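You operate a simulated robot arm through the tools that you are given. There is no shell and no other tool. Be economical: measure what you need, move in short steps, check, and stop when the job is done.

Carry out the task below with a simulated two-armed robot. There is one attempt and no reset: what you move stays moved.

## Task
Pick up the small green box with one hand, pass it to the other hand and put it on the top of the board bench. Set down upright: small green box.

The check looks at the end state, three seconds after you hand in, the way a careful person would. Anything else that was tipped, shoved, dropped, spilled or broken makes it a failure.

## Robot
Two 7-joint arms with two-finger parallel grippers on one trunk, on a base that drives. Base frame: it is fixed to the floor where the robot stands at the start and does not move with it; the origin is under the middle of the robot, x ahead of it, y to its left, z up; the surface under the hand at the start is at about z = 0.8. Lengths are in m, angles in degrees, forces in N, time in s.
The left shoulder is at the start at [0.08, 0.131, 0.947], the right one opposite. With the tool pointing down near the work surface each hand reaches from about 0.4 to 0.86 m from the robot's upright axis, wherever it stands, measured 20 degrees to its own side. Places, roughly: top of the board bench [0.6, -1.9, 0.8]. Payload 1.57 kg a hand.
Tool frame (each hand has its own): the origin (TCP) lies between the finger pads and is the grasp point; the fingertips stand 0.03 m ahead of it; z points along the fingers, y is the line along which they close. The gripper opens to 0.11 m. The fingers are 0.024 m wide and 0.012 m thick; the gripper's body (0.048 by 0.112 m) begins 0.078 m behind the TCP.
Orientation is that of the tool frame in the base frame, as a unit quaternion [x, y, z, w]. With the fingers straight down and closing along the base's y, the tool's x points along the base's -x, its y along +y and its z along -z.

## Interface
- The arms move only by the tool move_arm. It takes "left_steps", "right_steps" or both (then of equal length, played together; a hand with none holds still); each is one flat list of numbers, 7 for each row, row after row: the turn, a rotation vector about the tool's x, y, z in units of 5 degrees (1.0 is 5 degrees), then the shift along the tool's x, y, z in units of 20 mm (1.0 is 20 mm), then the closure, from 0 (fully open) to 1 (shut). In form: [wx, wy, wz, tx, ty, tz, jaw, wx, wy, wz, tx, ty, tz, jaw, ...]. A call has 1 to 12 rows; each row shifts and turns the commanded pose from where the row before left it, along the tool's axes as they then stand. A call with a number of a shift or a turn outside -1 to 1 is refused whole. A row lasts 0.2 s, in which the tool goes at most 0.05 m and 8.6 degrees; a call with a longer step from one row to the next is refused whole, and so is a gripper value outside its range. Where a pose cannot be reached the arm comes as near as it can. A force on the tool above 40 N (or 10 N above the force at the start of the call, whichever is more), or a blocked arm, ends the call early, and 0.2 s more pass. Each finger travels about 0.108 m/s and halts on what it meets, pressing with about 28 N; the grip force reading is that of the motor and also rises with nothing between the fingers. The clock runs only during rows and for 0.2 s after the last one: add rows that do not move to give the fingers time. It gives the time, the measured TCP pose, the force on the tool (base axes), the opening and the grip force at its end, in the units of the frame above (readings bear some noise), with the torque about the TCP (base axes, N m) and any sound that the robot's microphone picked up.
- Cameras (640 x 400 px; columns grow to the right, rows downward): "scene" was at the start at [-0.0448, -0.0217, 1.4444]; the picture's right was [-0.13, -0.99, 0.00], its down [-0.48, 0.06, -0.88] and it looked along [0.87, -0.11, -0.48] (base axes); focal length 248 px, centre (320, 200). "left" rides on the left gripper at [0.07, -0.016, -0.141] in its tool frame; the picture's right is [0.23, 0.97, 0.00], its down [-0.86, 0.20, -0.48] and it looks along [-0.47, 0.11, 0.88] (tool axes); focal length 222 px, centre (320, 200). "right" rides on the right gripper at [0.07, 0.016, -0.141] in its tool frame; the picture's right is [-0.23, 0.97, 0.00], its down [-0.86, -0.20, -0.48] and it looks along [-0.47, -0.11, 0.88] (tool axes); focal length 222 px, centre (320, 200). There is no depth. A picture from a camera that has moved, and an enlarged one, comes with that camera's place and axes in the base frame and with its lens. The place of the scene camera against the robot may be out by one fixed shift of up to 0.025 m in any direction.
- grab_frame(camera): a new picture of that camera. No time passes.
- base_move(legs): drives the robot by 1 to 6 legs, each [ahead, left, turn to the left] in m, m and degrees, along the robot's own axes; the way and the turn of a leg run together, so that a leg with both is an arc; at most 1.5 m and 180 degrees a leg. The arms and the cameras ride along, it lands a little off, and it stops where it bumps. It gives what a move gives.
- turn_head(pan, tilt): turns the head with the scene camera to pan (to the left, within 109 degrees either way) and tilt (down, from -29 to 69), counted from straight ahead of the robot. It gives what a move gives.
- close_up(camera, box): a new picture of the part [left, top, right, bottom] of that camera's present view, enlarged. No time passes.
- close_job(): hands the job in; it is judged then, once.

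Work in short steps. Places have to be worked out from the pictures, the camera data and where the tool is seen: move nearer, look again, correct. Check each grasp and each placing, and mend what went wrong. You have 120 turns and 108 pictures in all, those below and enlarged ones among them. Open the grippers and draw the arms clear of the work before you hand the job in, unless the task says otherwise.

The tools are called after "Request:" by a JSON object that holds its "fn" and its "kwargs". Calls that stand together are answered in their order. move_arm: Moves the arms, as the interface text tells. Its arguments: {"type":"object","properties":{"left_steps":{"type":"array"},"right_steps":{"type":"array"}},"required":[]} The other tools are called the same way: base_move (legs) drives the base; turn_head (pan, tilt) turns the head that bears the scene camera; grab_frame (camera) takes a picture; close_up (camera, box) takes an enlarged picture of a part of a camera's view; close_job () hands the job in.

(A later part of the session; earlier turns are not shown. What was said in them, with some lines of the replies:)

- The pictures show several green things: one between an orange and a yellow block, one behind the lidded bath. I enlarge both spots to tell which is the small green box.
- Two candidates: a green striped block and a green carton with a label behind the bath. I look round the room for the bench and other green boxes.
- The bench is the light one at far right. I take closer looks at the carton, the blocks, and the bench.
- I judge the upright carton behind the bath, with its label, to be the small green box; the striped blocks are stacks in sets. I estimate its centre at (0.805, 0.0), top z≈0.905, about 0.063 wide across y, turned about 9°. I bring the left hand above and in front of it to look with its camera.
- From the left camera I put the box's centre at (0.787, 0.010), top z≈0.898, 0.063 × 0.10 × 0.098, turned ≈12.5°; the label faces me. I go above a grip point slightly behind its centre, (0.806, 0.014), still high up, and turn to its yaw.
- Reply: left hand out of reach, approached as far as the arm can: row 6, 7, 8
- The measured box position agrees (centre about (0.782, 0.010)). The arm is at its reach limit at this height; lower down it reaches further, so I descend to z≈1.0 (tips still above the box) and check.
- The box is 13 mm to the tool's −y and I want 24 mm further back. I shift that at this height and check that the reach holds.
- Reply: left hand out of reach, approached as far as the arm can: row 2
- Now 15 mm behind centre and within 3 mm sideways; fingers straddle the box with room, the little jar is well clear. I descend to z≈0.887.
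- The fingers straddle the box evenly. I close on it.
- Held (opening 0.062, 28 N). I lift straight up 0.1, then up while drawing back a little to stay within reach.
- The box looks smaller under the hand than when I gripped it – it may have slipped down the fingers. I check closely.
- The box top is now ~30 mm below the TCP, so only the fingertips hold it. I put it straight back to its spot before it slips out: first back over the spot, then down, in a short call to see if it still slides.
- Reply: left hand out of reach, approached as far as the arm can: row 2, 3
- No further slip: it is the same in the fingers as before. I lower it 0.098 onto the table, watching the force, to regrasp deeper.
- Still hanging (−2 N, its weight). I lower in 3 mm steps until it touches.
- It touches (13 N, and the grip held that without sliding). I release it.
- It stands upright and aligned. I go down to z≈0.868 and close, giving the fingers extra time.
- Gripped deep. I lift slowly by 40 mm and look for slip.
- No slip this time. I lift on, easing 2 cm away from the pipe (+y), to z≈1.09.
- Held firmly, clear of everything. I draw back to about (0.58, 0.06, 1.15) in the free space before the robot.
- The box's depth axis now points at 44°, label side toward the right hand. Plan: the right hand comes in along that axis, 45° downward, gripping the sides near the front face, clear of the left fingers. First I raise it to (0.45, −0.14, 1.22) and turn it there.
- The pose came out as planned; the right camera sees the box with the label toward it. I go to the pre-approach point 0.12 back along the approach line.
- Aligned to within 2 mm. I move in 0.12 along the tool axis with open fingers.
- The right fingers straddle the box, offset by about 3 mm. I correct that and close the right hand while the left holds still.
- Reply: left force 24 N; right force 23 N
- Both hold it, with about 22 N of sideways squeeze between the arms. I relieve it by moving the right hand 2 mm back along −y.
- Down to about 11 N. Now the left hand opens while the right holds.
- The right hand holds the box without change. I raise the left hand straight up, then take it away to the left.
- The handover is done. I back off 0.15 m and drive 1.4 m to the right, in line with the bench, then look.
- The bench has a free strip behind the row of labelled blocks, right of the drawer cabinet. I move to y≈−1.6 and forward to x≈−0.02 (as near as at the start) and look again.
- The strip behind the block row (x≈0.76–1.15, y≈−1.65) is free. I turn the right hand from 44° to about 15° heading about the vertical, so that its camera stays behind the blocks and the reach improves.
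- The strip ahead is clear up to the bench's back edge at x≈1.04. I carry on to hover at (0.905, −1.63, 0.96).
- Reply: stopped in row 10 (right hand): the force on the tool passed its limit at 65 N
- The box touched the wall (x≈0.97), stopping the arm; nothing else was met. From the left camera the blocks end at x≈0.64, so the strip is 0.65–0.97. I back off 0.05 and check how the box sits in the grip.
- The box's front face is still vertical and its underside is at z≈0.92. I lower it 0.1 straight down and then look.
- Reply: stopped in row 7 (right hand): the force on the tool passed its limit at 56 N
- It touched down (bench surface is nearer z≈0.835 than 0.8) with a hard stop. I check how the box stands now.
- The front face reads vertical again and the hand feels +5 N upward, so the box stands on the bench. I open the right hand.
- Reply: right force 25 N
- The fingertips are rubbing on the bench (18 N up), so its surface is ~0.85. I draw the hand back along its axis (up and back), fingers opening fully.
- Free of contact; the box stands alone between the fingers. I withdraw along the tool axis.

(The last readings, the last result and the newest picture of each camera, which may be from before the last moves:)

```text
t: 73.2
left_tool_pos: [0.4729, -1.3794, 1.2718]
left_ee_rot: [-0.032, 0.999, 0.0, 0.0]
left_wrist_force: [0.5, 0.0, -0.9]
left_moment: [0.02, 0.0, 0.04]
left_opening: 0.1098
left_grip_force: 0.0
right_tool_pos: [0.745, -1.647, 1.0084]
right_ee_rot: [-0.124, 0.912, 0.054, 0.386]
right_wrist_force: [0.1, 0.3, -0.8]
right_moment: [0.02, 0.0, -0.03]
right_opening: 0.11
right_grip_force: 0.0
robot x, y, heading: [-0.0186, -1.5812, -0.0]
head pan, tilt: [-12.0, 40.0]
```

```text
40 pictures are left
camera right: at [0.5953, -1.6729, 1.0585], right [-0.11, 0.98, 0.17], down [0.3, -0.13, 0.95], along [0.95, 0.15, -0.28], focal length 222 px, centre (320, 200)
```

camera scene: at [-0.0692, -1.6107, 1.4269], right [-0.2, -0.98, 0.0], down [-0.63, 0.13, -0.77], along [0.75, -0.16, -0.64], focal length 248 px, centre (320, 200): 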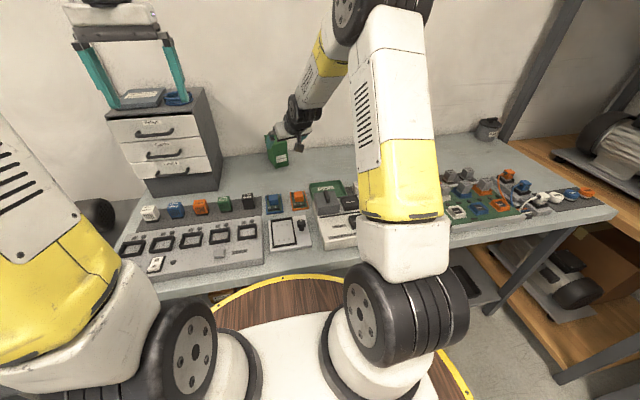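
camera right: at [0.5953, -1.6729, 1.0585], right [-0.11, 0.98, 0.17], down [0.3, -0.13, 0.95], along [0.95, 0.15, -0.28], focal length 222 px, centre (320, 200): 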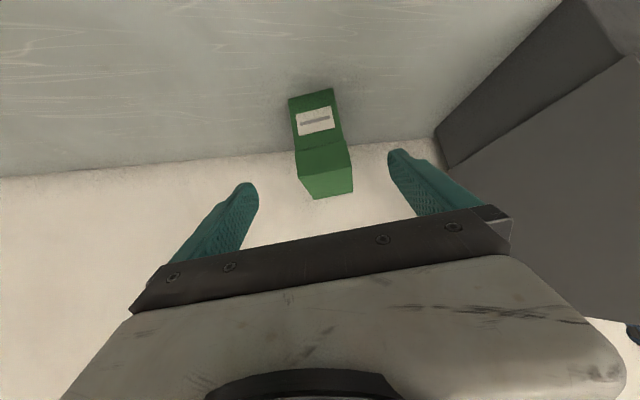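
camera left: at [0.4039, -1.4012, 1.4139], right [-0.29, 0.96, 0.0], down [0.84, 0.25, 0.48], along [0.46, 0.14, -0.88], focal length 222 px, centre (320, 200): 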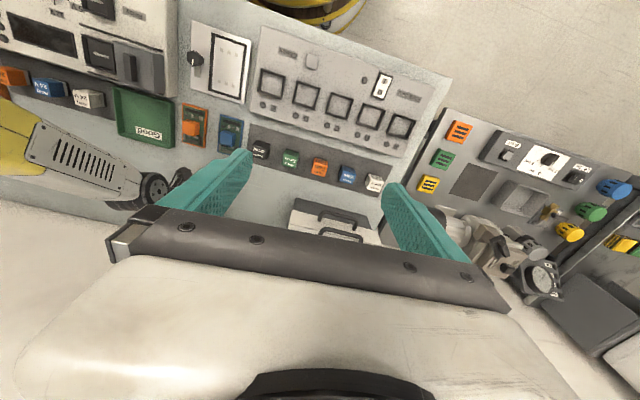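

The box stands upright on the bench. I draw the right arm further up and back, then check a last time.

Request:
{"fn": "move_arm", "kwargs": {"right_steps": [0, 0, 0, 0, 0, -0.9, 0, 0, 0, 0, 0, 0, -0.9, 0, 0, 0, 0, 0, 0, -0.9, 0, 0, 0, 0, 0, 0, -0.9, 0, 0, 0, 0, 0, 0, -0.9, 0, 0, 0, 0, 0, 0, -0.9, 0, 0, 0, 0, 0, 0, -0.9, 0, 0, 0, 0, 0, 0, -0.9, 0, 0, 0, 0, 0, 0, -0.9, 0, 0, 0, 0, 0, 0, -0.9, 0]}}

Request:
{"fn": "close_up", "kwargs": {"camera": "scene", "box": [120, 90, 400, 270]}}

Request:
{"fn": "grab_frame", "kwargs": {"camera": "right"}}

```text
t: 75.3
left_tool_pos: [0.4708, -1.3813, 1.2715]
left_ee_rot: [-0.032, 0.999, 0.0, 0.0]
left_wrist_force: [0.4, -0.9, -0.9]
left_moment: [-0.06, 0.05, 0.02]
left_opening: 0.1099
left_grip_force: 0.0
right_tool_pos: [0.6194, -1.6852, 1.1332]
right_ee_rot: [-0.124, 0.912, 0.054, 0.387]
right_wrist_force: [0.3, -0.2, -0.1]
right_moment: [0.02, 0.0, -0.01]
right_opening: 0.1098
right_grip_force: 0.0
robot x, y, heading: [-0.0129, -1.5801, 0.1]
head pan, tilt: [-12.0, 40.0]
```

```text
2.22 times, centred on (260, 180) of scene
camera zoom: at [-0.0692, -1.6107, 1.4269], right [-0.2, -0.98, 0.0], down [-0.63, 0.13, -0.77], along [0.75, -0.16, -0.64], focal length 550 px, centre (453, 244)
```

zoom: 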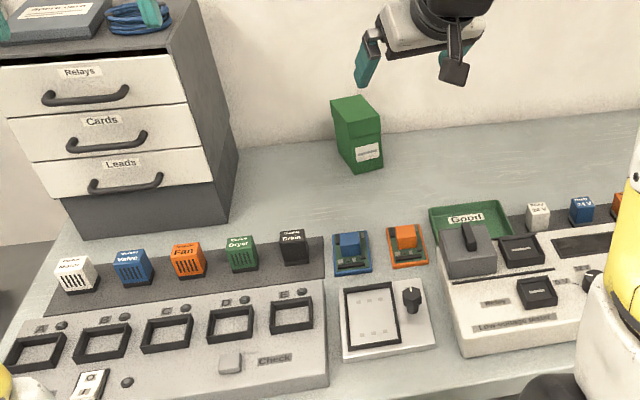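

```text
38 pictures are left
camera right: at [0.4705, -1.7106, 1.1831], right [-0.11, 0.98, 0.17], down [0.3, -0.13, 0.95], along [0.95, 0.15, -0.28], focal length 222 px, centre (320, 200)
```

right: 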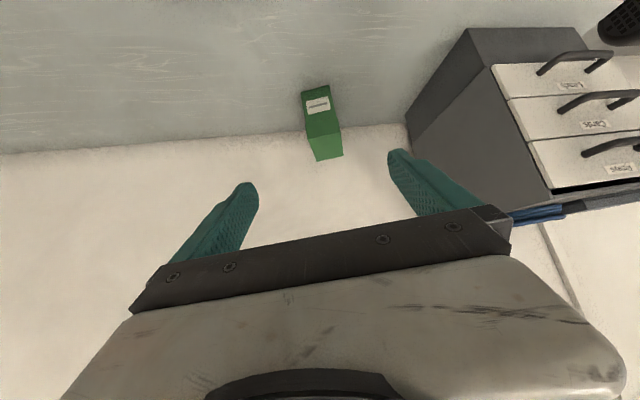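

The box stands upright and alone on the bench, everything around it is untouched, and both hands are open and clear. I hand in.

Request:
{"fn": "close_job", "kwargs": {}}

```text
The job is handed in.
```

The small green box was picked up with the left hand and passed to the right. It now stands upright on the board bench, on the free strip behind the labelled blocks. Both hands are open and clear of it.

- **Which box:** I took it to be the labelled green carton behind the bath. There were also small green striped blocks nearby, which I left alone.
- **First lift:** The box slid down the fingers, so I set it back in its spot and gripped it deeper. It did not slip after that.
- **Contacts:** The box touched the wall behind the bench on the way in. It also met the bench harder than planned, because the surface is about 0.04 m higher than I had assumed. In the last pictures it stands square, and nothing around it looks moved.
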